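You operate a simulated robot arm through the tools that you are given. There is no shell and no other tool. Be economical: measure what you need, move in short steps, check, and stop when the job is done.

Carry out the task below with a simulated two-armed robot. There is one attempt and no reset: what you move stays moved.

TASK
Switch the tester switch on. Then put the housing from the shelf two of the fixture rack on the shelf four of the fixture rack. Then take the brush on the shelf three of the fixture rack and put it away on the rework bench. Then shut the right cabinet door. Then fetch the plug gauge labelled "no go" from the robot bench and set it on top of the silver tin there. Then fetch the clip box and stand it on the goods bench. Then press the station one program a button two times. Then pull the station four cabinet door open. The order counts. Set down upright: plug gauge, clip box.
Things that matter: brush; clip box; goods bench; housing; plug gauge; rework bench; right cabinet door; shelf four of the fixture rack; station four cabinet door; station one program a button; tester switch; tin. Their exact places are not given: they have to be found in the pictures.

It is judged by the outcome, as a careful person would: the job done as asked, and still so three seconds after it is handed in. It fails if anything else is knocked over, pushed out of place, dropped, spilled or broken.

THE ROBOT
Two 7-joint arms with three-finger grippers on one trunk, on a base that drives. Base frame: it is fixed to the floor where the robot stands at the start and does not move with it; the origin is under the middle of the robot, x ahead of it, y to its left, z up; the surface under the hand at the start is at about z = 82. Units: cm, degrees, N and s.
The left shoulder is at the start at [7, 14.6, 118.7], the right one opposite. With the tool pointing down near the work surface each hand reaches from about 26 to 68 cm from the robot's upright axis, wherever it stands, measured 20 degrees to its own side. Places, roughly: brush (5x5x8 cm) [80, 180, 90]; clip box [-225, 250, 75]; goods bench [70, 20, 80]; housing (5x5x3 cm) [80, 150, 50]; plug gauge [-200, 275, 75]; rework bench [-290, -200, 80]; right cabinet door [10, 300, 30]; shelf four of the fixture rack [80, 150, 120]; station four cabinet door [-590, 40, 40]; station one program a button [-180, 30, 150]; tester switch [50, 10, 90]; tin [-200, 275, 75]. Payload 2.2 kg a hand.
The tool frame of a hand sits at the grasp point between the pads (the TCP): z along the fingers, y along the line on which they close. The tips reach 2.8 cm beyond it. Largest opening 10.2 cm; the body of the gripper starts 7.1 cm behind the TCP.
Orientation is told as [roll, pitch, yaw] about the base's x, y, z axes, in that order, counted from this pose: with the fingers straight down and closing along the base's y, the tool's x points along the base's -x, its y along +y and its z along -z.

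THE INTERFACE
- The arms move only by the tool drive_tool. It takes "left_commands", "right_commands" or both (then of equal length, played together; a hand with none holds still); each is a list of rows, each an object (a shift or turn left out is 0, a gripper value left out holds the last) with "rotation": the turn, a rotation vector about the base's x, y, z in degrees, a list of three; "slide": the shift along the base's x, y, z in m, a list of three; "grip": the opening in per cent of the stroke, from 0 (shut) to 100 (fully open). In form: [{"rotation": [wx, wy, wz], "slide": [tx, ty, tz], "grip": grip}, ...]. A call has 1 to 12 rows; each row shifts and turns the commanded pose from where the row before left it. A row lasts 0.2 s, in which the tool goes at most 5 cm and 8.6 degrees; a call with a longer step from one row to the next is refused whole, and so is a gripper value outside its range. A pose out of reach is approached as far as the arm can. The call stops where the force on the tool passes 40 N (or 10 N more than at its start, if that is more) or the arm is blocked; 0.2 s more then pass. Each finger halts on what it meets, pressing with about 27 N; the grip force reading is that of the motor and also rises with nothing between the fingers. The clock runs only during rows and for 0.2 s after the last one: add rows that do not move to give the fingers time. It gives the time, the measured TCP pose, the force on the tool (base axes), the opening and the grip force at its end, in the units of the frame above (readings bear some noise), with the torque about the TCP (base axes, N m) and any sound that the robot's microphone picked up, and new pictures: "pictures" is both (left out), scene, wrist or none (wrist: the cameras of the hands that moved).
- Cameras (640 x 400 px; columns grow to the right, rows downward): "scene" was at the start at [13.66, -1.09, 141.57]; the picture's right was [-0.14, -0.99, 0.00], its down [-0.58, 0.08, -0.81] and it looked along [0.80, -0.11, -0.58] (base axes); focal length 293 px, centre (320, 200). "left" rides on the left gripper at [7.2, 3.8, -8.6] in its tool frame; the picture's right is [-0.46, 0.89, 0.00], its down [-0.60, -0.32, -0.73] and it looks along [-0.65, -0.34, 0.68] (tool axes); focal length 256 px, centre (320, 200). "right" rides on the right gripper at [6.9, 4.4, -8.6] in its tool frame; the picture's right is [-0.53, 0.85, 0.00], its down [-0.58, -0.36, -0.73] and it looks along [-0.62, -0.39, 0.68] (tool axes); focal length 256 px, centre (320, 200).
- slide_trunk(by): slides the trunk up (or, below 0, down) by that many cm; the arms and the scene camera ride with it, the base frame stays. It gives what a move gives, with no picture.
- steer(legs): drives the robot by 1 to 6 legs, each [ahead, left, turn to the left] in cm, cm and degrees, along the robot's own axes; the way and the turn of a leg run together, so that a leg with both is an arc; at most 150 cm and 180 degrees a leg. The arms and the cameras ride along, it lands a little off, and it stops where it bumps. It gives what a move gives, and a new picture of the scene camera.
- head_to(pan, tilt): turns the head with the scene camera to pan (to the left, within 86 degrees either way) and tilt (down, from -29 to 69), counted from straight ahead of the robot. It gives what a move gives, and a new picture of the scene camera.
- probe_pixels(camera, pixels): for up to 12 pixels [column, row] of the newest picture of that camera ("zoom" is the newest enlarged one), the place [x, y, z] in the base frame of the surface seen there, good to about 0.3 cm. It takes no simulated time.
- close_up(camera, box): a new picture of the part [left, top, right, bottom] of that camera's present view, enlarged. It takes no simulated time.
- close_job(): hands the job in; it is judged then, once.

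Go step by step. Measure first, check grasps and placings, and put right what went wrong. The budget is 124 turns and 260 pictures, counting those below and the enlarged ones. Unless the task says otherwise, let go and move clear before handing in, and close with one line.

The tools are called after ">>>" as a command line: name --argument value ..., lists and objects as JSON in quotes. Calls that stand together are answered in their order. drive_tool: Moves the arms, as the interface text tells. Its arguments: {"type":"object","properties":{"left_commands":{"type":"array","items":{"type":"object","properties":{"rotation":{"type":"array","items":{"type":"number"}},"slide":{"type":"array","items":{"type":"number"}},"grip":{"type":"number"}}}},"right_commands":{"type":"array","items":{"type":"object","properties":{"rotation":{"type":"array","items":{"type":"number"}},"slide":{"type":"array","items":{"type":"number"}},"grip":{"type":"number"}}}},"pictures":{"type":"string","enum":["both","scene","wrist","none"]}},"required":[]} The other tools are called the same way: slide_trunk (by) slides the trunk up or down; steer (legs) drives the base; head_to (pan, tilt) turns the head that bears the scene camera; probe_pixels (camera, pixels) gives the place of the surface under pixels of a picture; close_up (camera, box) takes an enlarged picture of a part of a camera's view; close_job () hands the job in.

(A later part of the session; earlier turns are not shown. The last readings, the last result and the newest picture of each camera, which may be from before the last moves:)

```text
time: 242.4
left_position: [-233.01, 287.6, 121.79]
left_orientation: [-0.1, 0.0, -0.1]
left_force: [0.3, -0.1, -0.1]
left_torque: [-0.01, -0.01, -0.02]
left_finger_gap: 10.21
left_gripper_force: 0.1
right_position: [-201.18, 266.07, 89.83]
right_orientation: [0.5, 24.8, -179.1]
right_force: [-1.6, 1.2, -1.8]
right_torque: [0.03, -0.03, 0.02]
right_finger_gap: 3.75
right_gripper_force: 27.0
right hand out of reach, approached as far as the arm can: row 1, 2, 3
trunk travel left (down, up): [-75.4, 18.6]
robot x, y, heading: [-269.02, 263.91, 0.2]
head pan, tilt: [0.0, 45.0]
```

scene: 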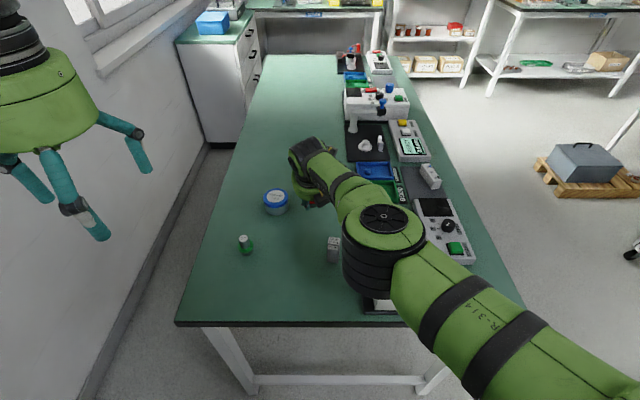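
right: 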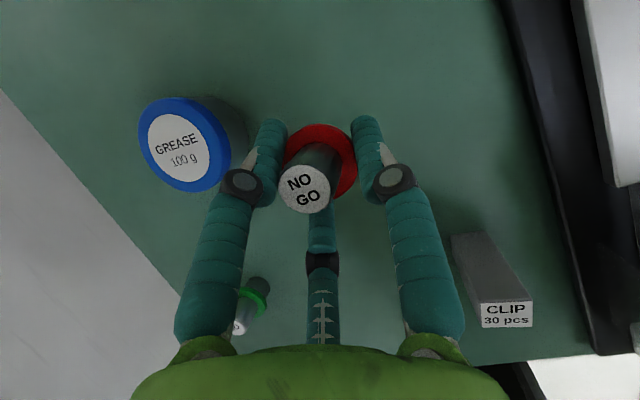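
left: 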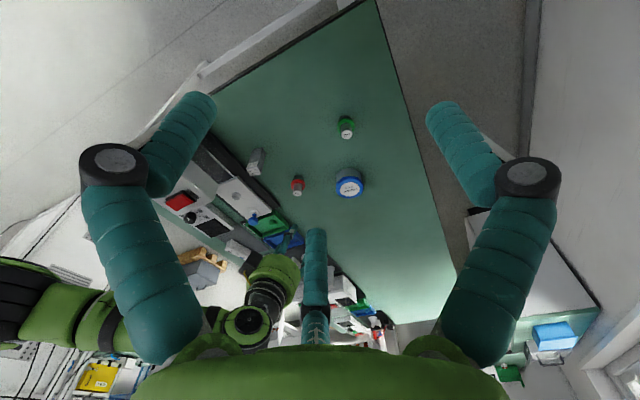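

The gauge is held, but the forearm is low over the white tester box. I'll raise the trunk to lift the whole arm and check that box.

>>> slide_trunk --by 8

>>> head_to --pan 0 --tilt 46

>>> probe_pixels --camera "scene" --pixels '[[385, 225], [385, 270], [400, 290], [450, 300], [345, 190]]'

```text
time: 243.6
left_position: [-233.14, 287.72, 129.83]
left_orientation: [-0.1, -0.1, -0.1]
left_force: [0.1, -0.4, -0.3]
left_torque: [-0.03, 0.0, 0.02]
left_finger_gap: 10.2
left_gripper_force: 0.0
right_position: [-201.26, 265.89, 97.93]
right_orientation: [0.6, 24.9, -179.1]
right_force: [0.2, -0.5, -2.3]
right_torque: [0.0, 0.03, -0.01]
right_finger_gap: 3.76
right_gripper_force: 26.4
trunk travel left (down, up): [-83.4, 10.6]
robot x, y, heading: [-268.68, 263.67, 0.1]
head pan, tilt: [0.0, 45.0]
```

```text
time: 244.2
left_position: [-233.19, 287.66, 129.83]
left_orientation: [0.0, 0.0, -0.1]
left_force: [0.1, 0.6, -0.1]
left_torque: [0.0, 0.0, 0.02]
left_finger_gap: 10.23
left_gripper_force: 0.1
right_position: [-201.29, 265.91, 97.84]
right_orientation: [0.4, 24.9, -179.1]
right_force: [-0.4, 0.1, -1.7]
right_torque: [-0.02, 0.0, -0.03]
right_finger_gap: 3.77
right_gripper_force: 27.3
trunk travel left (down, up): [-83.4, 10.6]
robot x, y, heading: [-268.77, 263.68, 0.2]
head pan, tilt: [0.0, 46.0]
```

scene: 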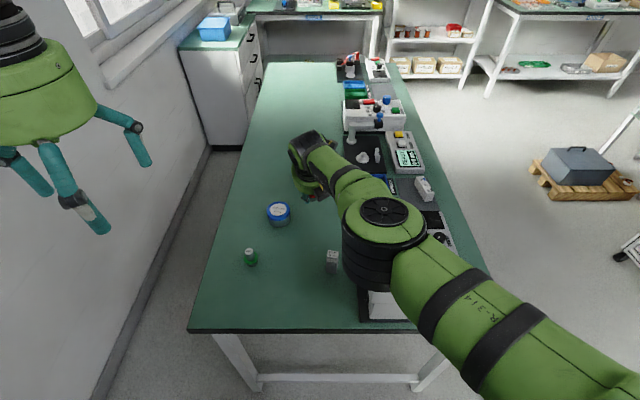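

```text
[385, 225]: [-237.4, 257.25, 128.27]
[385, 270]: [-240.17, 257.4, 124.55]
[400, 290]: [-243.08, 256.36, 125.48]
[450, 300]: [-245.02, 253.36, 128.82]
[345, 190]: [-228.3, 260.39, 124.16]
```

The elbow's underside stayed well above the box, so nothing was touched. Next, over to the tin: base 10.5 cm left and 4 cm ahead, carrying the gauge.

>>> steer --legs '[[4, 10.5, 0]]'

>>> close_up --camera "right" --box '[0, 0, 640, 400]'

>>> close_up --camera "scene" --box '[240, 170, 360, 290]'

```text
time: 245.4
left_position: [-229.27, 297.86, 129.96]
left_orientation: [0.0, -0.1, -0.1]
left_force: [-1.3, -0.9, -0.6]
left_torque: [0.03, 0.02, 0.0]
left_finger_gap: 10.21
left_gripper_force: 0.1
right_position: [-197.14, 276.15, 98.0]
right_orientation: [0.4, 24.9, -179.0]
right_force: [-0.2, -1.0, -1.9]
right_torque: [0.02, -0.01, 0.02]
right_finger_gap: 3.77
right_gripper_force: 26.7
trunk travel left (down, up): [-83.4, 10.6]
robot x, y, heading: [-265.27, 274.05, 0.2]
head pan, tilt: [0.0, 46.0]
```

scene: 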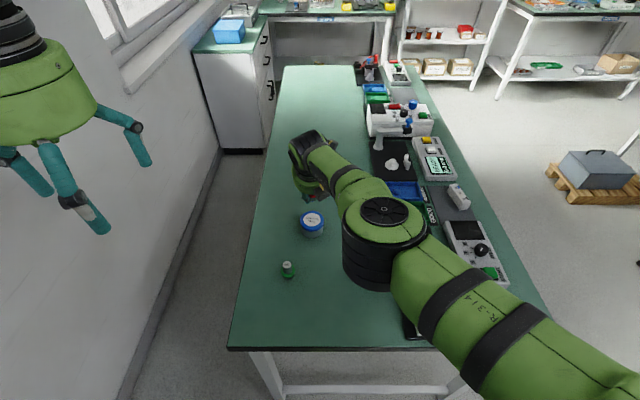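

```text
1.00 times, centred on (320, 200) of right (not enlarged: the box is as wide or as high as the picture)
```

zoom: 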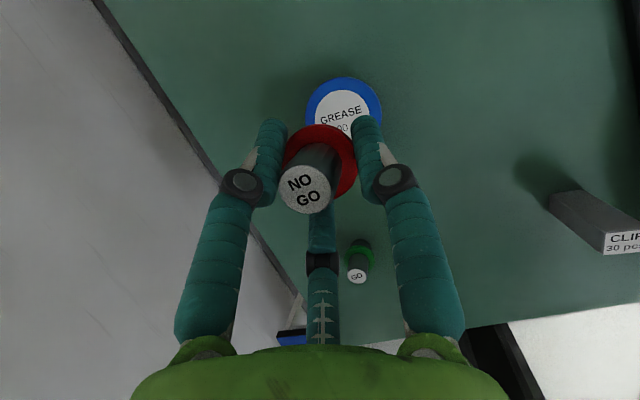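

```text
3.33 times, centred on (300, 230) of scene
```

zoom: 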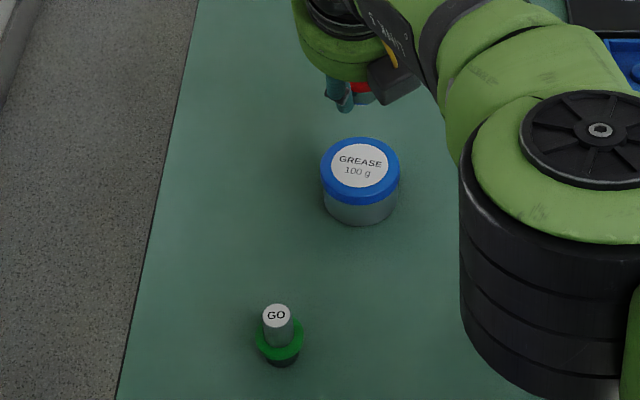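

>>> probe_pixels --camera "zoom" --pixels '[[360, 168], [324, 165], [396, 165], [360, 143], [360, 195]]'

```text
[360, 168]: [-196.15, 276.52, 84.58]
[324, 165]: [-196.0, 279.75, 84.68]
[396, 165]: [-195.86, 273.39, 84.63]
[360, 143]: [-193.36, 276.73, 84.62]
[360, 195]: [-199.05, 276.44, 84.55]
```

>>> drive_tool --right_commands '[{"slide": [0, 0, -0.02]}, {"slide": [0, 0, -0.02]}]' --pictures "none"

```text
time: 246.0
left_position: [-229.16, 298.1, 129.77]
left_orientation: [0.0, 0.0, -0.1]
left_force: [-0.7, -0.1, 0.8]
left_torque: [-0.02, -0.01, -0.05]
left_finger_gap: 10.18
left_gripper_force: 0.0
right_position: [-197.74, 276.29, 95.16]
right_orientation: [0.5, 25.1, -179.1]
right_force: [-0.3, 0.0, -1.9]
right_torque: [0.02, 0.02, 0.0]
right_finger_gap: 3.75
right_gripper_force: 26.7
right hand out of reach, approached as far as the arm can: row 2
trunk travel left (down, up): [-83.4, 10.6]
robot x, y, heading: [-264.56, 274.32, 0.3]
head pan, tilt: [0.0, 46.0]
```

>>> drive_tool --right_commands '[{"slide": [0.006, 0.001, -0.002]}, {"slide": [0.005, 0.001, -0.002]}]' --pictures "none"

```text
time: 246.6
left_position: [-229.15, 298.05, 129.8]
left_orientation: [0.0, -0.1, 0.1]
left_force: [0.3, -0.6, -0.2]
left_torque: [0.05, 0.01, -0.01]
left_finger_gap: 10.21
left_gripper_force: 0.2
right_position: [-197.75, 276.33, 95.16]
right_orientation: [0.5, 24.9, -179.2]
right_force: [0.2, 0.8, -1.8]
right_torque: [0.02, 0.03, -0.02]
right_finger_gap: 3.76
right_gripper_force: 27.0
right hand out of reach, approached as far as the arm can: row 1, 2
trunk travel left (down, up): [-83.4, 10.6]
robot x, y, heading: [-264.61, 274.39, 0.0]
head pan, tilt: [0.0, 46.0]
```

The arm is at a limit here, so I'll use the base and trunk for the final alignment and lowering.

>>> steer --legs '[[1.2, 0.2, 0]]'

>>> slide_trunk --by -5

>>> close_up --camera "right" --box '[160, 50, 480, 250]'

```text
time: 247.4
left_position: [-228.3, 298.17, 129.91]
left_orientation: [0.0, -0.2, -0.1]
left_force: [-1.0, 0.6, -0.2]
left_torque: [-0.01, -0.02, -0.01]
left_finger_gap: 10.2
left_gripper_force: 0.0
right_position: [-196.75, 276.53, 95.35]
right_orientation: [0.5, 25.1, -179.1]
right_force: [-0.3, 0.3, -1.9]
right_torque: [-0.02, 0.02, 0.01]
right_finger_gap: 3.72
right_gripper_force: 27.4
trunk travel left (down, up): [-83.4, 10.6]
robot x, y, heading: [-263.53, 274.21, 0.3]
head pan, tilt: [0.0, 46.0]
```

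scene: 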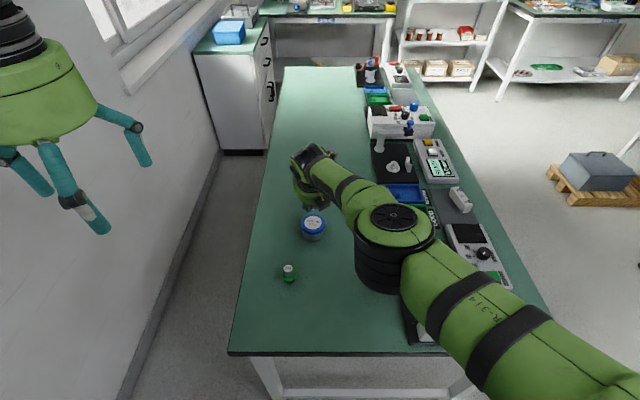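

```text
time: 248.3
left_position: [-227.8, 298.37, 124.7]
left_orientation: [-0.1, 0.0, -0.2]
left_force: [-0.7, -0.1, 0.4]
left_torque: [-0.01, 0.02, 0.0]
left_finger_gap: 10.19
left_gripper_force: 0.2
right_position: [-196.59, 276.5, 90.23]
right_orientation: [0.5, 24.8, -179.1]
right_force: [-0.7, 0.0, -1.2]
right_torque: [-0.02, 0.03, -0.03]
right_finger_gap: 3.74
right_gripper_force: 26.9
trunk travel left (down, up): [-78.4, 15.6]
robot x, y, heading: [-264.07, 274.2, 0.2]
head pan, tilt: [0.0, 46.0]
```

```text
2.00 times, centred on (320, 150) of right
```

zoom: 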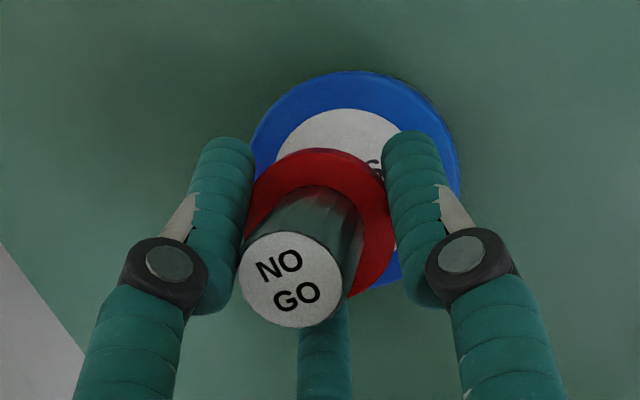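

>>> slide_trunk --by -1.3

>>> slide_trunk --by -0.4

>>> slide_trunk --by -0.2

>>> close_up --camera "right" --box '[160, 50, 480, 250]'

```text
time: 248.9
left_position: [-227.88, 298.36, 123.49]
left_orientation: [-0.1, 0.0, -0.1]
left_force: [-0.3, -0.3, -0.6]
left_torque: [-0.01, 0.0, 0.0]
left_finger_gap: 10.19
left_gripper_force: 0.1
right_position: [-196.32, 276.55, 88.81]
right_orientation: [0.4, 24.9, -179.2]
right_force: [-0.3, 0.6, -1.2]
right_torque: [0.03, 0.02, 0.0]
right_finger_gap: 3.75
right_gripper_force: 26.9
trunk travel left (down, up): [-77.1, 16.9]
robot x, y, heading: [-263.44, 274.39, 0.1]
head pan, tilt: [0.0, 46.0]
```

```text
time: 249.4
left_position: [-227.89, 298.43, 123.0]
left_orientation: [0.0, 0.0, -0.1]
left_force: [0.4, 0.5, 0.1]
left_torque: [-0.05, -0.04, -0.01]
left_finger_gap: 10.19
left_gripper_force: 0.1
right_position: [-196.46, 276.41, 88.51]
right_orientation: [0.6, 25.0, -179.1]
right_force: [-0.5, -0.1, 1.2]
right_torque: [-0.02, 0.05, -0.01]
right_finger_gap: 3.72
right_gripper_force: 27.0
trunk travel left (down, up): [-76.7, 17.3]
robot x, y, heading: [-263.6, 274.6, 0.0]
head pan, tilt: [0.0, 46.0]
```

```text
time: 250.0
left_position: [-228.1, 298.4, 122.96]
left_orientation: [0.0, -0.1, 0.0]
left_force: [-0.2, 0.5, 0.2]
left_torque: [0.01, 0.02, -0.01]
left_finger_gap: 10.22
left_gripper_force: 0.1
right_position: [-196.48, 276.42, 88.51]
right_orientation: [0.6, 25.2, -179.2]
right_force: [1.1, 0.1, 9.9]
right_torque: [-0.03, -0.03, 0.0]
right_finger_gap: 3.74
right_gripper_force: 26.9
trunk travel left (down, up): [-76.5, 17.5]
robot x, y, heading: [-263.78, 274.51, 0.3]
head pan, tilt: [0.0, 46.0]
```

```text
2.00 times, centred on (320, 150) of right
```

zoom: 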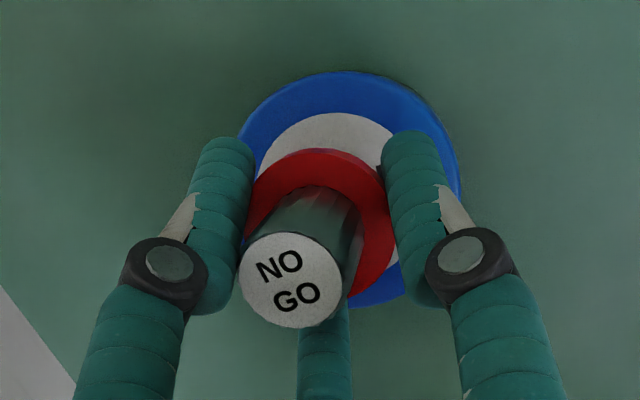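

Contact at 10 N with the gauge centred on the lid. I'll release and rise with the trunk.

>>> drive_tool --right_commands '[{"grip": 45}, {"grip": 60}, {"grip": 60}]' --pictures "wrist"

>>> slide_trunk --by 10

>>> close_up --camera "right" --box '[160, 0, 480, 250]'

```text
time: 250.8
left_position: [-227.91, 298.21, 122.81]
left_orientation: [0.0, 0.0, 0.0]
left_force: [0.7, 0.1, -0.3]
left_torque: [-0.03, 0.01, 0.04]
left_finger_gap: 10.21
left_gripper_force: 0.1
right_position: [-196.69, 276.46, 88.3]
right_orientation: [0.5, 24.9, -179.1]
right_force: [0.0, 0.2, 1.1]
right_torque: [0.02, 0.01, -0.01]
right_finger_gap: 6.26
right_gripper_force: 0.0
trunk travel left (down, up): [-76.5, 17.5]
robot x, y, heading: [-263.58, 273.98, 0.1]
head pan, tilt: [0.0, 46.0]
```

right: 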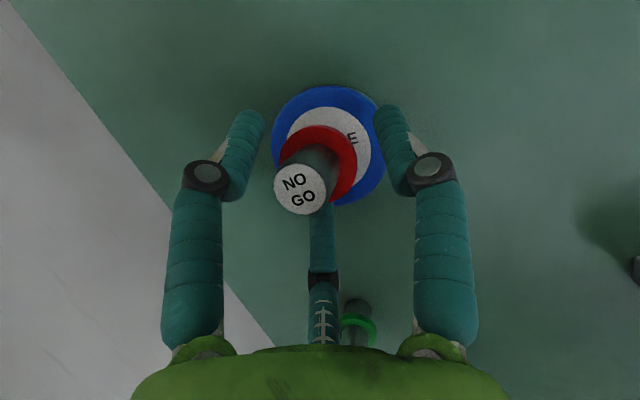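

```text
time: 252.1
left_position: [-228.02, 298.38, 132.75]
left_orientation: [-0.1, 0.0, -0.1]
left_force: [0.1, 0.6, 0.5]
left_torque: [-0.03, -0.01, -0.02]
left_finger_gap: 10.19
left_gripper_force: 0.0
right_position: [-196.54, 276.48, 98.18]
right_orientation: [0.5, 25.0, -179.2]
right_force: [-0.5, 0.3, -1.0]
right_torque: [0.0, -0.03, 0.02]
right_finger_gap: 6.13
right_gripper_force: 0.0
trunk travel left (down, up): [-86.5, 7.5]
robot x, y, heading: [-263.59, 274.32, 0.0]
head pan, tilt: [0.0, 46.0]
```

```text
1.60 times, centred on (320, 125) of right
```

zoom: 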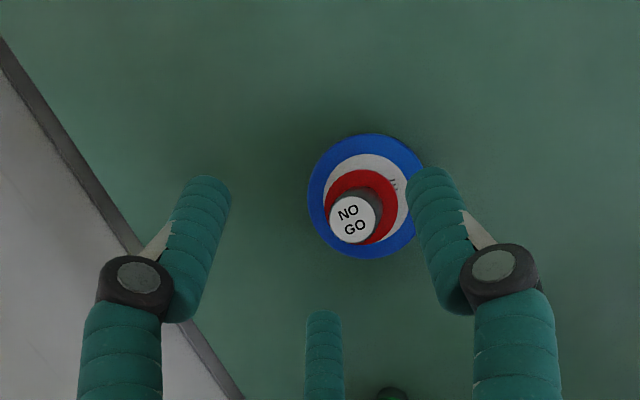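

The gauge stands upright on the tin. Next, the clip box: I'll shift the base back and right so the hand sits above it.

>>> steer --legs '[[-17, -15.8, 0]]'

>>> close_up --camera "right" --box '[0, 0, 640, 400]'

>>> close_up --camera "scene" --box '[230, 160, 390, 260]'

```text
time: 253.8
left_position: [-244.3, 282.52, 132.64]
left_orientation: [-0.2, 0.1, 0.1]
left_force: [1.3, 0.8, -0.7]
left_torque: [-0.01, 0.04, -0.01]
left_finger_gap: 10.18
left_gripper_force: 0.0
right_position: [-212.86, 260.81, 98.14]
right_orientation: [0.5, 24.9, -178.7]
right_force: [0.7, 0.2, 0.8]
right_torque: [-0.03, -0.02, 0.02]
right_finger_gap: 6.12
right_gripper_force: 0.0
trunk travel left (down, up): [-86.5, 7.5]
robot x, y, heading: [-279.89, 258.17, 0.3]
head pan, tilt: [0.0, 46.0]
```

scene: 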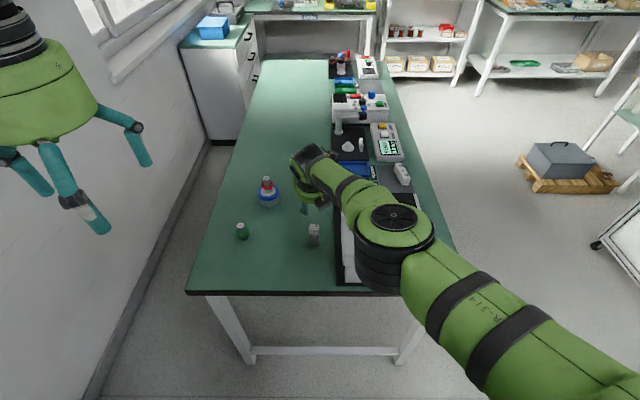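

```text
1.00 times, centred on (320, 200) of right (not enlarged: the box is as wide or as high as the picture)
```

zoom: 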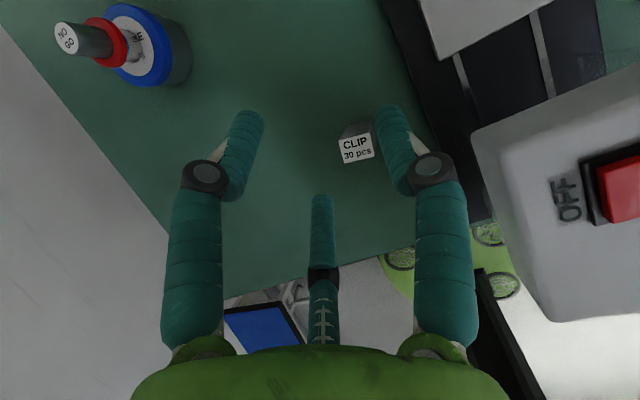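

```text
4.00 times, centred on (310, 210) of scene
```

zoom: 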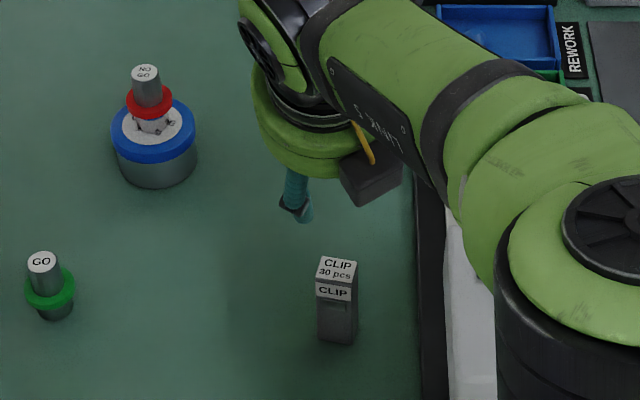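

>>> probe_pixels --camera "zoom" --pixels '[[337, 268], [322, 262], [352, 265], [320, 278], [355, 280], [337, 315], [152, 128]]'

>>> probe_pixels --camera "right" --pixels '[[356, 148], [342, 142], [368, 138], [373, 153], [346, 158], [358, 128]]'

```text
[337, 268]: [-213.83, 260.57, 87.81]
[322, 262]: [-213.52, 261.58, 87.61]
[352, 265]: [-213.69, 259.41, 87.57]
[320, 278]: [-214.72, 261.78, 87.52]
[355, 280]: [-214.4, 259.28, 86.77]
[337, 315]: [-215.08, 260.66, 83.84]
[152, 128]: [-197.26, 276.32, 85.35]
```

```text
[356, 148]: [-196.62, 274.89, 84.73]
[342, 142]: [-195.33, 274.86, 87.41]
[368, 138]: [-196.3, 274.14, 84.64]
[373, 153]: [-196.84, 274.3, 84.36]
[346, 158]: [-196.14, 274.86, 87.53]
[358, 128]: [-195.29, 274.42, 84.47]
```

>>> probe_pixels --camera "zoom" --pixels '[[452, 260], [450, 330], [448, 380], [430, 300], [470, 300], [480, 390], [447, 215]]'

>>> drive_tool --right_commands '[{"slide": [-0.005, 0, -0.02]}, {"slide": [-0.004, -0.002, -0.02]}]' --pictures "wrist"

```text
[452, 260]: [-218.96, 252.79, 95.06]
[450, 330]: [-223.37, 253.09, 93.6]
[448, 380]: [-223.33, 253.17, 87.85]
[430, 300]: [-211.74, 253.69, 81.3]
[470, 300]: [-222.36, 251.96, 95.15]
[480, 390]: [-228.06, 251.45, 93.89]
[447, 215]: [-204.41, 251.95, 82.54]
```

```text
time: 254.4
left_position: [-244.28, 282.47, 132.84]
left_orientation: [-0.2, 0.2, 0.2]
left_force: [0.0, 0.1, -0.2]
left_torque: [-0.01, 0.01, -0.02]
left_finger_gap: 10.19
left_gripper_force: 0.2
right_position: [-213.98, 260.39, 94.18]
right_orientation: [0.6, 24.9, -178.8]
right_force: [-0.8, 0.3, -0.1]
right_torque: [-0.02, 0.04, 0.03]
right_finger_gap: 6.13
right_gripper_force: 0.0
right hand out of reach, approached as far as the arm can: row 2
trunk travel left (down, up): [-86.5, 7.5]
robot x, y, heading: [-280.12, 258.37, 0.3]
head pan, tilt: [0.0, 46.0]
```

right: 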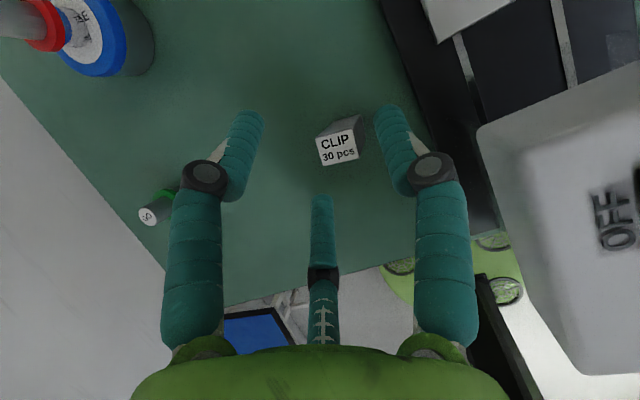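

Aligned over the clip box, with 2 cm clearance to the tester box. I'll lower with the trunk.

>>> slide_trunk --by -6

>>> close_up --camera "right" --box '[0, 0, 640, 400]'

>>> slide_trunk --by -3.4

>>> drive_tool --right_commands '[{"grip": 5}, {"grip": 5}, {"grip": 5}, {"grip": 5}]' --pictures "wrist"

```text
time: 255.4
left_position: [-244.47, 282.48, 126.89]
left_orientation: [0.0, 0.0, 0.1]
left_force: [-0.5, 0.2, 0.4]
left_torque: [0.01, -0.02, -0.01]
left_finger_gap: 10.2
left_gripper_force: 0.1
right_position: [-214.21, 260.24, 88.25]
right_orientation: [0.4, 24.8, -178.9]
right_force: [0.2, 0.0, 0.2]
right_torque: [0.0, -0.02, -0.01]
right_finger_gap: 6.1
right_gripper_force: 0.0
trunk travel left (down, up): [-80.5, 13.5]
robot x, y, heading: [-280.41, 258.16, 0.3]
head pan, tilt: [0.0, 46.0]
```

```text
1.00 times, centred on (320, 200) of right (not enlarged: the box is as wide or as high as the picture)
```

zoom: 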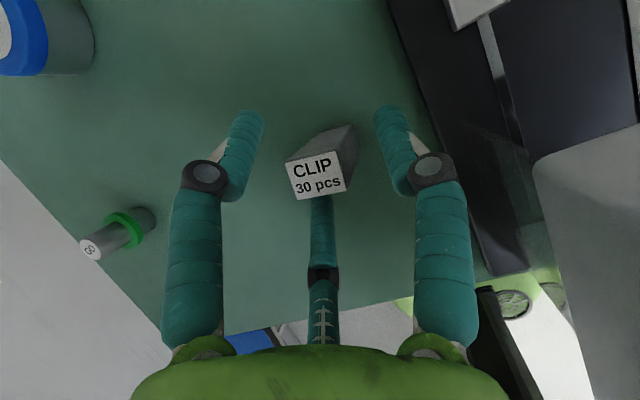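

```text
time: 256.2
left_position: [-244.45, 282.38, 123.48]
left_orientation: [0.0, 0.0, 0.1]
left_force: [0.0, -0.2, 0.6]
left_torque: [-0.02, 0.0, -0.03]
left_finger_gap: 10.2
left_gripper_force: 0.0
right_position: [-214.22, 260.25, 84.83]
right_orientation: [0.5, 25.0, -178.9]
right_force: [0.3, -0.1, 0.7]
right_torque: [0.01, 0.05, 0.02]
right_finger_gap: 6.12
right_gripper_force: 0.1
trunk travel left (down, up): [-77.1, 16.9]
robot x, y, heading: [-279.97, 258.54, 0.5]
head pan, tilt: [0.0, 46.0]
```

```text
time: 257.2
left_position: [-244.49, 282.37, 123.46]
left_orientation: [0.2, -0.1, 0.1]
left_force: [1.2, 0.1, -0.4]
left_torque: [-0.01, 0.01, -0.01]
left_finger_gap: 10.22
left_gripper_force: 0.0
right_position: [-214.07, 260.25, 84.91]
right_orientation: [0.5, 25.1, -178.9]
right_force: [0.1, -1.9, 7.3]
right_torque: [-0.15, 0.08, 0.02]
right_finger_gap: 3.74
right_gripper_force: 27.0
trunk travel left (down, up): [-77.1, 16.9]
robot x, y, heading: [-280.23, 258.18, 0.4]
head pan, tilt: [0.0, 46.0]
```

right: 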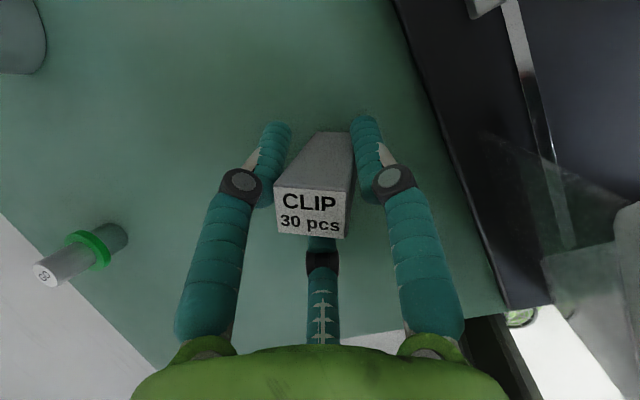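

Clip box gripped. I'll raise it and drive round: back off, past the bench end, then along the aisle to the goods bench.

>>> slide_trunk --by 16.5

>>> steer --legs '[[-22, 0, 0], [0, -105, 0], [140, 0, 0], [130, 0, 0]]'

>>> head_to --pan -45 --tilt 35

```text
time: 259.1
left_position: [-244.38, 282.32, 140.05]
left_orientation: [-0.1, 0.0, 0.0]
left_force: [-0.1, -0.1, -0.5]
left_torque: [-0.01, 0.01, -0.02]
left_finger_gap: 10.2
left_gripper_force: 0.1
right_position: [-214.14, 260.29, 101.39]
right_orientation: [0.5, 25.0, -178.9]
right_force: [-0.4, 0.6, -1.3]
right_torque: [0.01, -0.01, 0.03]
right_finger_gap: 3.69
right_gripper_force: 27.0
trunk travel left (down, up): [-93.6, 0.4]
robot x, y, heading: [-279.93, 258.06, -0.0]
head pan, tilt: [0.0, 46.0]
```

```text
time: 278.2
left_position: [-2.54, 182.15, 140.0]
left_orientation: [0.0, 0.0, 0.7]
left_force: [-0.1, -0.4, 0.6]
left_torque: [0.01, -0.01, -0.03]
left_finger_gap: 10.2
left_gripper_force: 0.0
right_position: [28.26, 160.23, 101.41]
right_orientation: [0.4, 25.1, -178.4]
right_force: [0.5, -0.3, -0.1]
right_torque: [-0.02, -0.02, -0.04]
right_finger_gap: 3.41
right_gripper_force: 27.3
trunk travel left (down, up): [-93.6, 0.4]
robot x, y, heading: [-37.77, 157.65, 0.8]
head pan, tilt: [0.0, 46.0]
```

scene: 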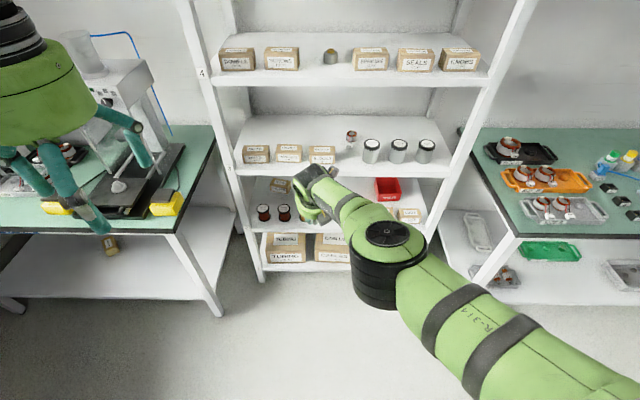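

```text
time: 279.3
left_position: [-2.5, 182.2, 139.92]
left_orientation: [-0.1, 0.0, 0.7]
left_force: [-0.5, 0.4, -0.4]
left_torque: [-0.02, 0.02, -0.04]
left_finger_gap: 10.17
left_gripper_force: 0.1
right_position: [28.22, 160.32, 101.34]
right_orientation: [0.4, 24.9, -178.5]
right_force: [-0.5, -0.5, -1.5]
right_torque: [-0.02, 0.01, -0.01]
right_finger_gap: 3.38
right_gripper_force: 26.7
trunk travel left (down, up): [-93.6, 0.4]
robot x, y, heading: [-37.75, 157.79, 0.7]
head pan, tilt: [-45.0, 35.0]
```

scene: 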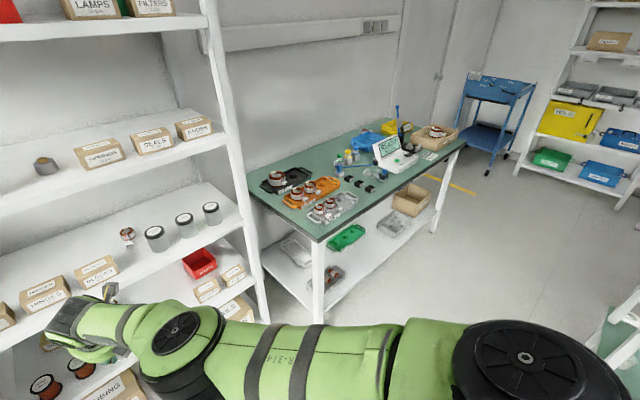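

>>> steer --legs '[[12, 0, -0.7], [0, -120, 0]]'

>>> head_to --pan 0 --tilt 42

>>> close_up --camera "right" --box '[0, 0, 640, 400]'

```text
time: 286.3
left_position: [11.34, 62.61, 139.85]
left_orientation: [0.0, 0.1, 1.3]
left_force: [0.2, 0.4, 0.1]
left_torque: [-0.02, 0.04, -0.01]
left_finger_gap: 10.19
left_gripper_force: 0.0
right_position: [41.95, 41.01, 101.24]
right_orientation: [0.6, 24.9, -177.8]
right_force: [-0.8, 0.9, -0.5]
right_torque: [0.03, 0.0, 0.02]
right_finger_gap: 3.31
right_gripper_force: 26.9
trunk travel left (down, up): [-93.6, 0.4]
robot x, y, heading: [-24.07, 38.22, 1.5]
head pan, tilt: [-45.0, 35.0]
```

scene: 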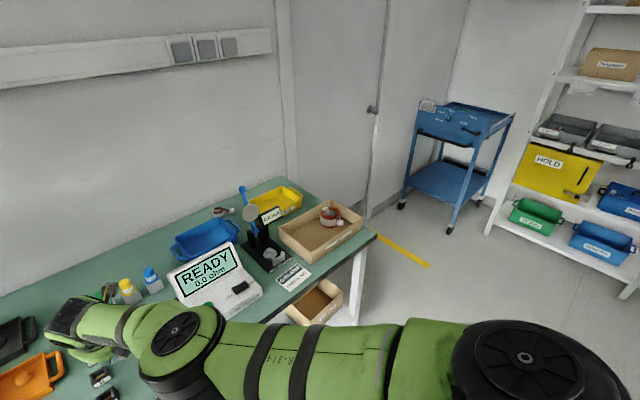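

```text
time: 287.4
left_position: [11.29, 62.56, 139.94]
left_orientation: [-0.2, 0.0, 1.2]
left_force: [0.3, -0.5, 0.5]
left_torque: [0.01, -0.03, -0.01]
left_finger_gap: 10.21
left_gripper_force: 0.0
right_position: [41.97, 40.96, 101.31]
right_orientation: [0.6, 24.9, -177.8]
right_force: [0.0, 0.0, -1.2]
right_torque: [0.02, -0.02, 0.0]
right_finger_gap: 3.27
right_gripper_force: 26.8
trunk travel left (down, up): [-93.6, 0.4]
robot x, y, heading: [-24.15, 37.73, 1.3]
head pan, tilt: [0.0, 42.0]
```

scene: 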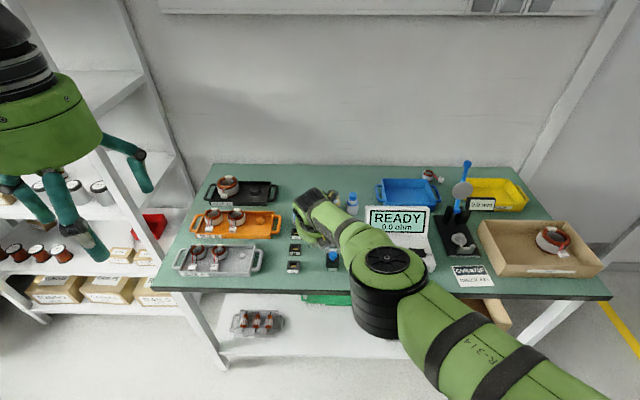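

```text
1.00 times, centred on (320, 200) of right (not enlarged: the box is as wide or as high as the picture)
```

zoom: 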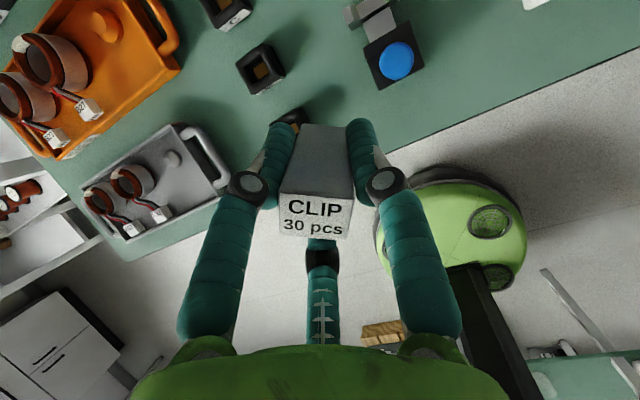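

>>> close_up --camera "scene" --box '[150, 160, 390, 310]'

>>> probe_pixels --camera "scene" --pixels '[[262, 265], [276, 265], [288, 268], [276, 280], [283, 218], [296, 250], [260, 285], [310, 190], [330, 180], [295, 205], [380, 215], [155, 280]]'

```text
2.67 times, centred on (270, 235) of scene
```

zoom: 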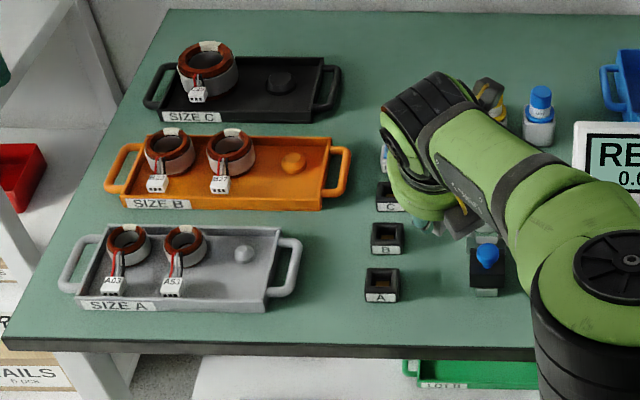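

```text
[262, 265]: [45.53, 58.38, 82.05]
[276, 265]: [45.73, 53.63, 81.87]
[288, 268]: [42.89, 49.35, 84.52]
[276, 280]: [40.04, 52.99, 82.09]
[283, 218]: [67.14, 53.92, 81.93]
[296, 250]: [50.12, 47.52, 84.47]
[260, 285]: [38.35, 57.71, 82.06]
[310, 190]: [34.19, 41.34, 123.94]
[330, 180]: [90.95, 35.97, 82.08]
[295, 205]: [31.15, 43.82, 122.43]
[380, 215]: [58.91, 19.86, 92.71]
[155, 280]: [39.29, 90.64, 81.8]
```

A free spot on the goods bench is between the silver tray and the A/B sockets, at about [44.5,54], 9 cm wide. I'll shift the base to put the box over it.

>>> steer --legs '[[2.5, 14.2, -1.3]]'

>>> close_up --camera "right" --box '[0, 0, 640, 400]'

```text
time: 288.7
left_position: [13.99, 75.55, 140.05]
left_orientation: [0.1, 0.0, 0.0]
left_force: [0.4, -0.6, 0.9]
left_torque: [0.03, -0.03, -0.01]
left_finger_gap: 10.19
left_gripper_force: 0.0
right_position: [44.3, 53.22, 101.38]
right_orientation: [0.4, 24.9, -179.1]
right_force: [-0.2, 0.7, -1.3]
right_torque: [0.05, 0.02, 0.01]
right_finger_gap: 3.28
right_gripper_force: 26.6
trunk travel left (down, up): [-93.6, 0.4]
robot x, y, heading: [-21.71, 52.28, 0.2]
head pan, tilt: [0.0, 42.0]
```

scene: 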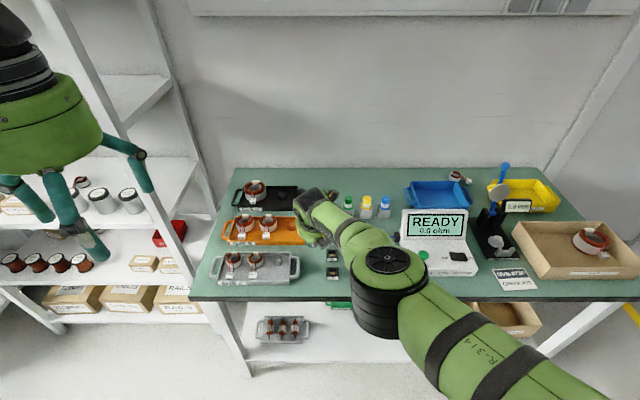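

```text
1.00 times, centred on (320, 200) of right (not enlarged: the box is as wide or as high as the picture)
```

zoom: 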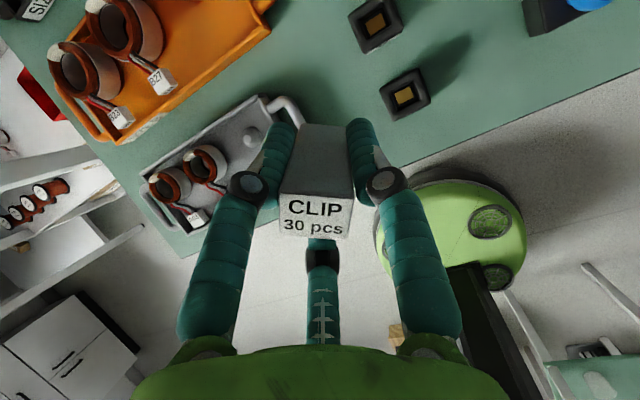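

>>> drive_tool --right_commands '[{"slide": [0, 0.006, 0]}]' --pictures "none"

>>> slide_trunk --by -10

>>> close_up --camera "right" --box '[0, 0, 640, 400]'

>>> close_up --camera "scene" --box '[200, 170, 400, 310]'

```text
time: 289.1
left_position: [14.04, 75.9, 139.96]
left_orientation: [-0.1, 0.0, 0.0]
left_force: [-0.2, -0.2, 0.3]
left_torque: [0.04, 0.01, 0.02]
left_finger_gap: 10.17
left_gripper_force: 0.2
right_position: [44.09, 54.17, 101.26]
right_orientation: [0.6, 24.9, -179.1]
right_force: [0.2, -0.1, -0.8]
right_torque: [-0.02, 0.01, -0.03]
right_finger_gap: 3.28
right_gripper_force: 26.5
trunk travel left (down, up): [-93.6, 0.4]
robot x, y, heading: [-21.68, 51.92, 0.0]
head pan, tilt: [0.0, 42.0]
```

```text
time: 290.5
left_position: [14.01, 75.95, 129.86]
left_orientation: [0.0, 0.0, -0.1]
left_force: [-0.4, 0.2, 0.9]
left_torque: [-0.01, 0.01, 0.03]
left_finger_gap: 10.18
left_gripper_force: 0.0
right_position: [44.07, 54.03, 91.35]
right_orientation: [0.5, 24.9, -179.0]
right_force: [0.4, -0.9, -0.4]
right_torque: [-0.02, -0.02, 0.01]
right_finger_gap: 3.26
right_gripper_force: 27.2
trunk travel left (down, up): [-83.6, 10.4]
robot x, y, heading: [-21.47, 52.05, 0.3]
head pan, tilt: [0.0, 42.0]
```

```text
1.00 times, centred on (320, 200) of right (not enlarged: the box is as wide or as high as the picture)
```

zoom: 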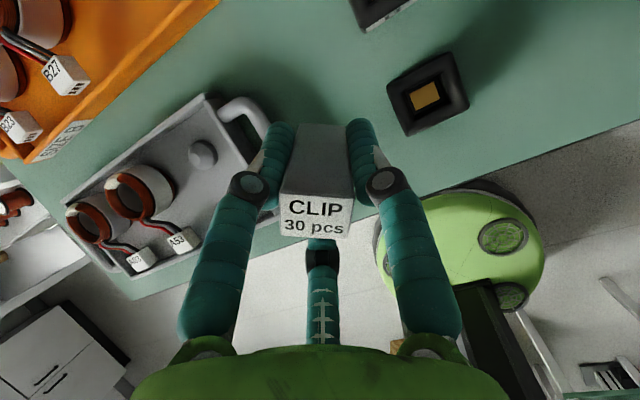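

```text
2.86 times, centred on (300, 240) of scene
```

zoom: 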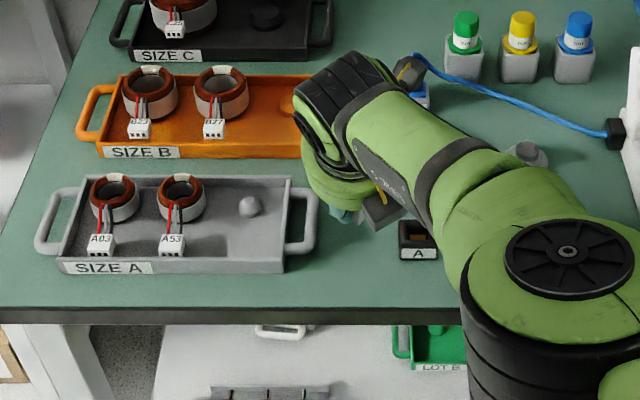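

>>> drive_tool --right_commands '[{"slide": [0, -0.003, 0]}]' --pictures "none"

>>> slide_trunk --by -3.6

>>> slide_trunk --by -0.5

>>> slide_trunk --by -0.3

>>> close_up --camera "right" --box '[0, 0, 640, 400]'

```text
time: 290.9
left_position: [14.06, 75.99, 129.89]
left_orientation: [-0.1, 0.0, 0.1]
left_force: [-0.5, -0.2, 0.5]
left_torque: [-0.01, 0.02, 0.02]
left_finger_gap: 10.18
left_gripper_force: 0.0
right_position: [44.04, 53.86, 91.3]
right_orientation: [0.6, 24.9, -179.0]
right_force: [-0.4, 0.2, -0.8]
right_torque: [0.0, 0.01, -0.03]
right_finger_gap: 3.21
right_gripper_force: 27.2
trunk travel left (down, up): [-83.6, 10.4]
robot x, y, heading: [-21.87, 51.84, 0.2]
head pan, tilt: [0.0, 42.0]
```

```text
time: 291.7
left_position: [14.13, 75.86, 126.35]
left_orientation: [0.0, -0.1, 0.0]
left_force: [-1.4, 0.0, -0.2]
left_torque: [-0.04, -0.01, -0.02]
left_finger_gap: 10.19
left_gripper_force: 0.0
right_position: [44.07, 53.89, 87.76]
right_orientation: [0.5, 24.9, -179.1]
right_force: [-0.9, -0.2, -1.2]
right_torque: [-0.01, 0.04, -0.02]
right_finger_gap: 3.24
right_gripper_force: 26.8
trunk travel left (down, up): [-80.0, 14.0]
robot x, y, heading: [-21.68, 52.12, 0.2]
head pan, tilt: [0.0, 42.0]
```

```text
time: 292.2
left_position: [13.96, 75.95, 125.89]
left_orientation: [-0.1, -0.1, 0.0]
left_force: [-0.1, -0.1, -0.7]
left_torque: [0.0, 0.01, 0.04]
left_finger_gap: 10.19
left_gripper_force: 0.1
right_position: [44.17, 53.82, 87.25]
right_orientation: [0.6, 25.1, -179.1]
right_force: [0.0, 0.5, 2.6]
right_torque: [-0.01, -0.04, -0.01]
right_finger_gap: 3.21
right_gripper_force: 26.8
trunk travel left (down, up): [-79.5, 14.5]
robot x, y, heading: [-22.01, 52.19, 0.3]
head pan, tilt: [0.0, 42.0]
```

```text
time: 292.7
left_position: [13.89, 75.86, 125.7]
left_orientation: [0.0, 0.0, 0.0]
left_force: [0.3, -0.1, 0.3]
left_torque: [-0.09, 0.0, 0.0]
left_finger_gap: 10.2
left_gripper_force: 0.1
right_position: [43.99, 53.69, 87.32]
right_orientation: [0.5, 25.3, -179.0]
right_force: [0.8, 0.4, 14.5]
right_torque: [-0.01, -0.02, 0.0]
right_finger_gap: 3.24
right_gripper_force: 27.3
trunk travel left (down, up): [-79.2, 14.8]
robot x, y, heading: [-21.77, 51.93, 0.2]
head pan, tilt: [0.0, 42.0]
```

```text
1.00 times, centred on (320, 200) of right (not enlarged: the box is as wide or as high as the picture)
```

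zoom: 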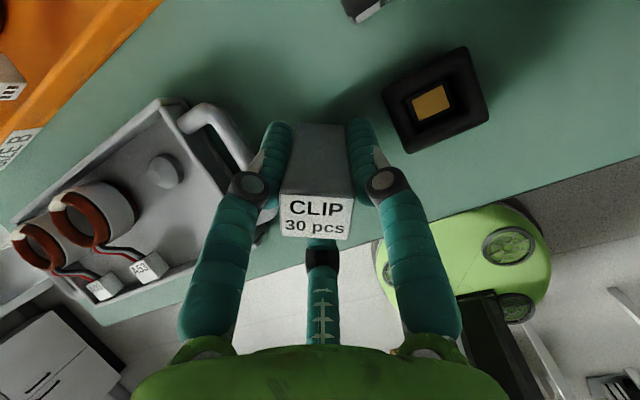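

Contact at 14.5 N. I'll open just a little and raise with the trunk.

>>> drive_tool --right_commands '[{"grip": 40}, {"grip": 46}, {"grip": 46}]' --pictures "wrist"

>>> slide_trunk --by 12

>>> steer --legs '[[-15, 0, 0]]'

```text
time: 293.5
left_position: [14.15, 75.84, 125.4]
left_orientation: [-0.1, 0.0, 0.0]
left_force: [-0.2, -0.1, 0.1]
left_torque: [0.02, -0.01, 0.01]
left_finger_gap: 10.19
left_gripper_force: 0.0
right_position: [44.12, 53.95, 86.84]
right_orientation: [0.6, 24.9, -179.0]
right_force: [-1.2, -0.1, -0.2]
right_torque: [-0.01, -0.01, 0.01]
right_finger_gap: 4.67
right_gripper_force: 0.0
trunk travel left (down, up): [-79.2, 14.8]
robot x, y, heading: [-21.77, 51.78, 0.2]
head pan, tilt: [0.0, 42.0]
```

right: 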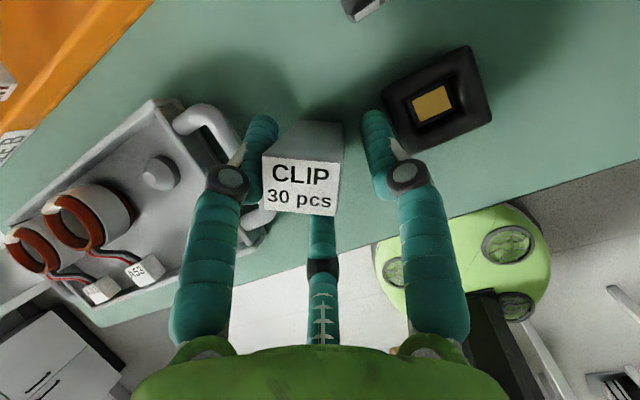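

```text
time: 295.0
left_position: [14.11, 75.8, 137.64]
left_orientation: [0.0, -0.1, 0.0]
left_force: [0.0, 0.5, -1.3]
left_torque: [0.0, -0.01, 0.0]
left_finger_gap: 10.18
left_gripper_force: 0.1
right_position: [44.03, 53.82, 98.93]
right_orientation: [0.6, 24.9, -179.2]
right_force: [-0.1, -0.1, -0.1]
right_torque: [-0.02, 0.0, 0.01]
right_finger_gap: 4.68
right_gripper_force: 0.1
trunk travel left (down, up): [-91.2, 2.8]
robot x, y, heading: [-21.89, 51.73, 0.4]
head pan, tilt: [0.0, 42.0]
```

```text
time: 296.5
left_position: [-0.24, 75.93, 137.68]
left_orientation: [-0.1, -0.3, 0.2]
left_force: [-1.0, -0.5, 0.7]
left_torque: [0.0, -0.06, -0.05]
left_finger_gap: 10.22
left_gripper_force: 0.0
right_position: [29.93, 54.37, 99.27]
right_orientation: [0.6, 25.1, -178.7]
right_force: [0.4, -0.1, 1.0]
right_torque: [-0.03, -0.03, 0.0]
right_finger_gap: 4.67
right_gripper_force: 0.0
trunk travel left (down, up): [-91.2, 2.8]
robot x, y, heading: [-35.23, 51.74, 0.6]
head pan, tilt: [0.0, 42.0]
stopped in leg 1: the robot was blocked; the commanded pose is now the measured one
```

scene: 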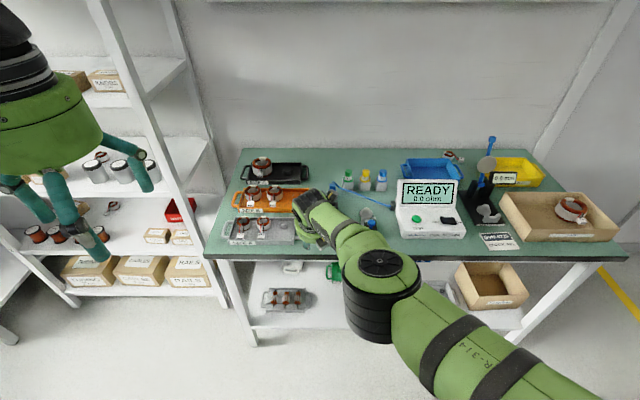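

The base was blocked behind by the small table, most likely its leg. I'll move forward and left, then look at the table and the clip box.

>>> steer --legs '[[3, 0, 0], [0, 60, 0]]'

>>> head_to --pan -86 --tilt 35

>>> head_to --pan -50 --tilt 40

```text
time: 300.4
left_position: [2.51, 137.19, 137.56]
left_orientation: [0.0, 0.1, 0.6]
left_force: [0.0, -0.1, 0.1]
left_torque: [0.07, 0.03, 0.0]
left_finger_gap: 10.21
left_gripper_force: 0.0
right_position: [32.73, 115.56, 98.83]
right_orientation: [0.4, 24.8, -178.5]
right_force: [0.6, 0.3, -0.8]
right_torque: [0.04, -0.01, 0.0]
right_finger_gap: 4.67
right_gripper_force: 0.0
trunk travel left (down, up): [-91.2, 2.8]
robot x, y, heading: [-32.89, 113.4, 0.8]
head pan, tilt: [0.0, 42.0]
```

scene: 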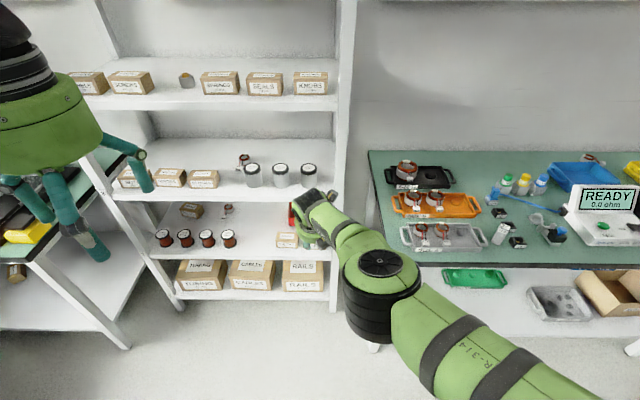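

```text
time: 302.0
left_position: [2.51, 137.38, 137.48]
left_orientation: [-0.1, 0.1, 0.6]
left_force: [0.4, 0.1, -0.2]
left_torque: [-0.03, -0.05, 0.0]
left_finger_gap: 10.22
left_gripper_force: 0.1
right_position: [32.76, 115.64, 98.94]
right_orientation: [0.6, 24.8, -178.4]
right_force: [-0.3, -0.6, 0.0]
right_torque: [-0.01, -0.01, 0.0]
right_finger_gap: 4.71
right_gripper_force: 0.1
trunk travel left (down, up): [-91.2, 2.8]
robot x, y, heading: [-33.1, 113.05, 1.1]
head pan, tilt: [-85.9, 35.0]
```

scene: 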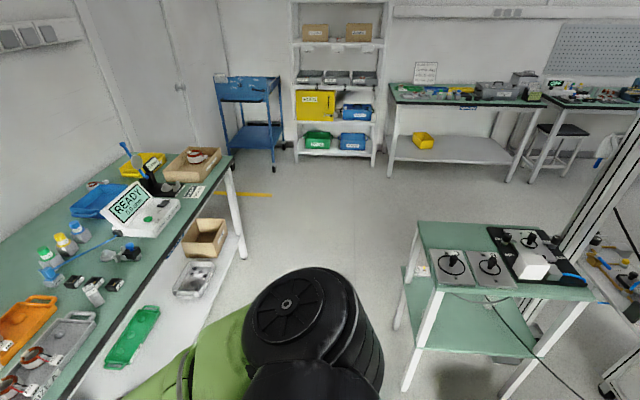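

```text
time: 303.0
left_position: [2.52, 137.38, 137.66]
left_orientation: [0.0, 0.0, 0.5]
left_force: [-0.5, 0.1, -0.6]
left_torque: [0.01, -0.02, -0.05]
left_finger_gap: 10.19
left_gripper_force: 0.0
right_position: [32.74, 115.64, 98.88]
right_orientation: [0.7, 24.9, -178.4]
right_force: [-0.3, -0.3, -0.1]
right_torque: [-0.03, -0.01, 0.0]
right_finger_gap: 4.68
right_gripper_force: 0.1
trunk travel left (down, up): [-91.2, 2.8]
robot x, y, heading: [-33.41, 112.84, 0.6]
head pan, tilt: [-50.0, 40.0]
```

scene: 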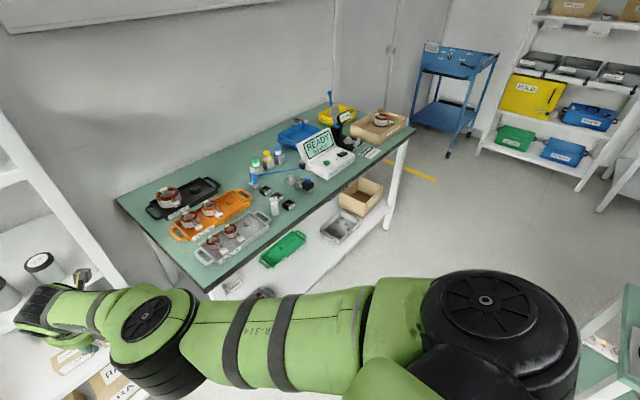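

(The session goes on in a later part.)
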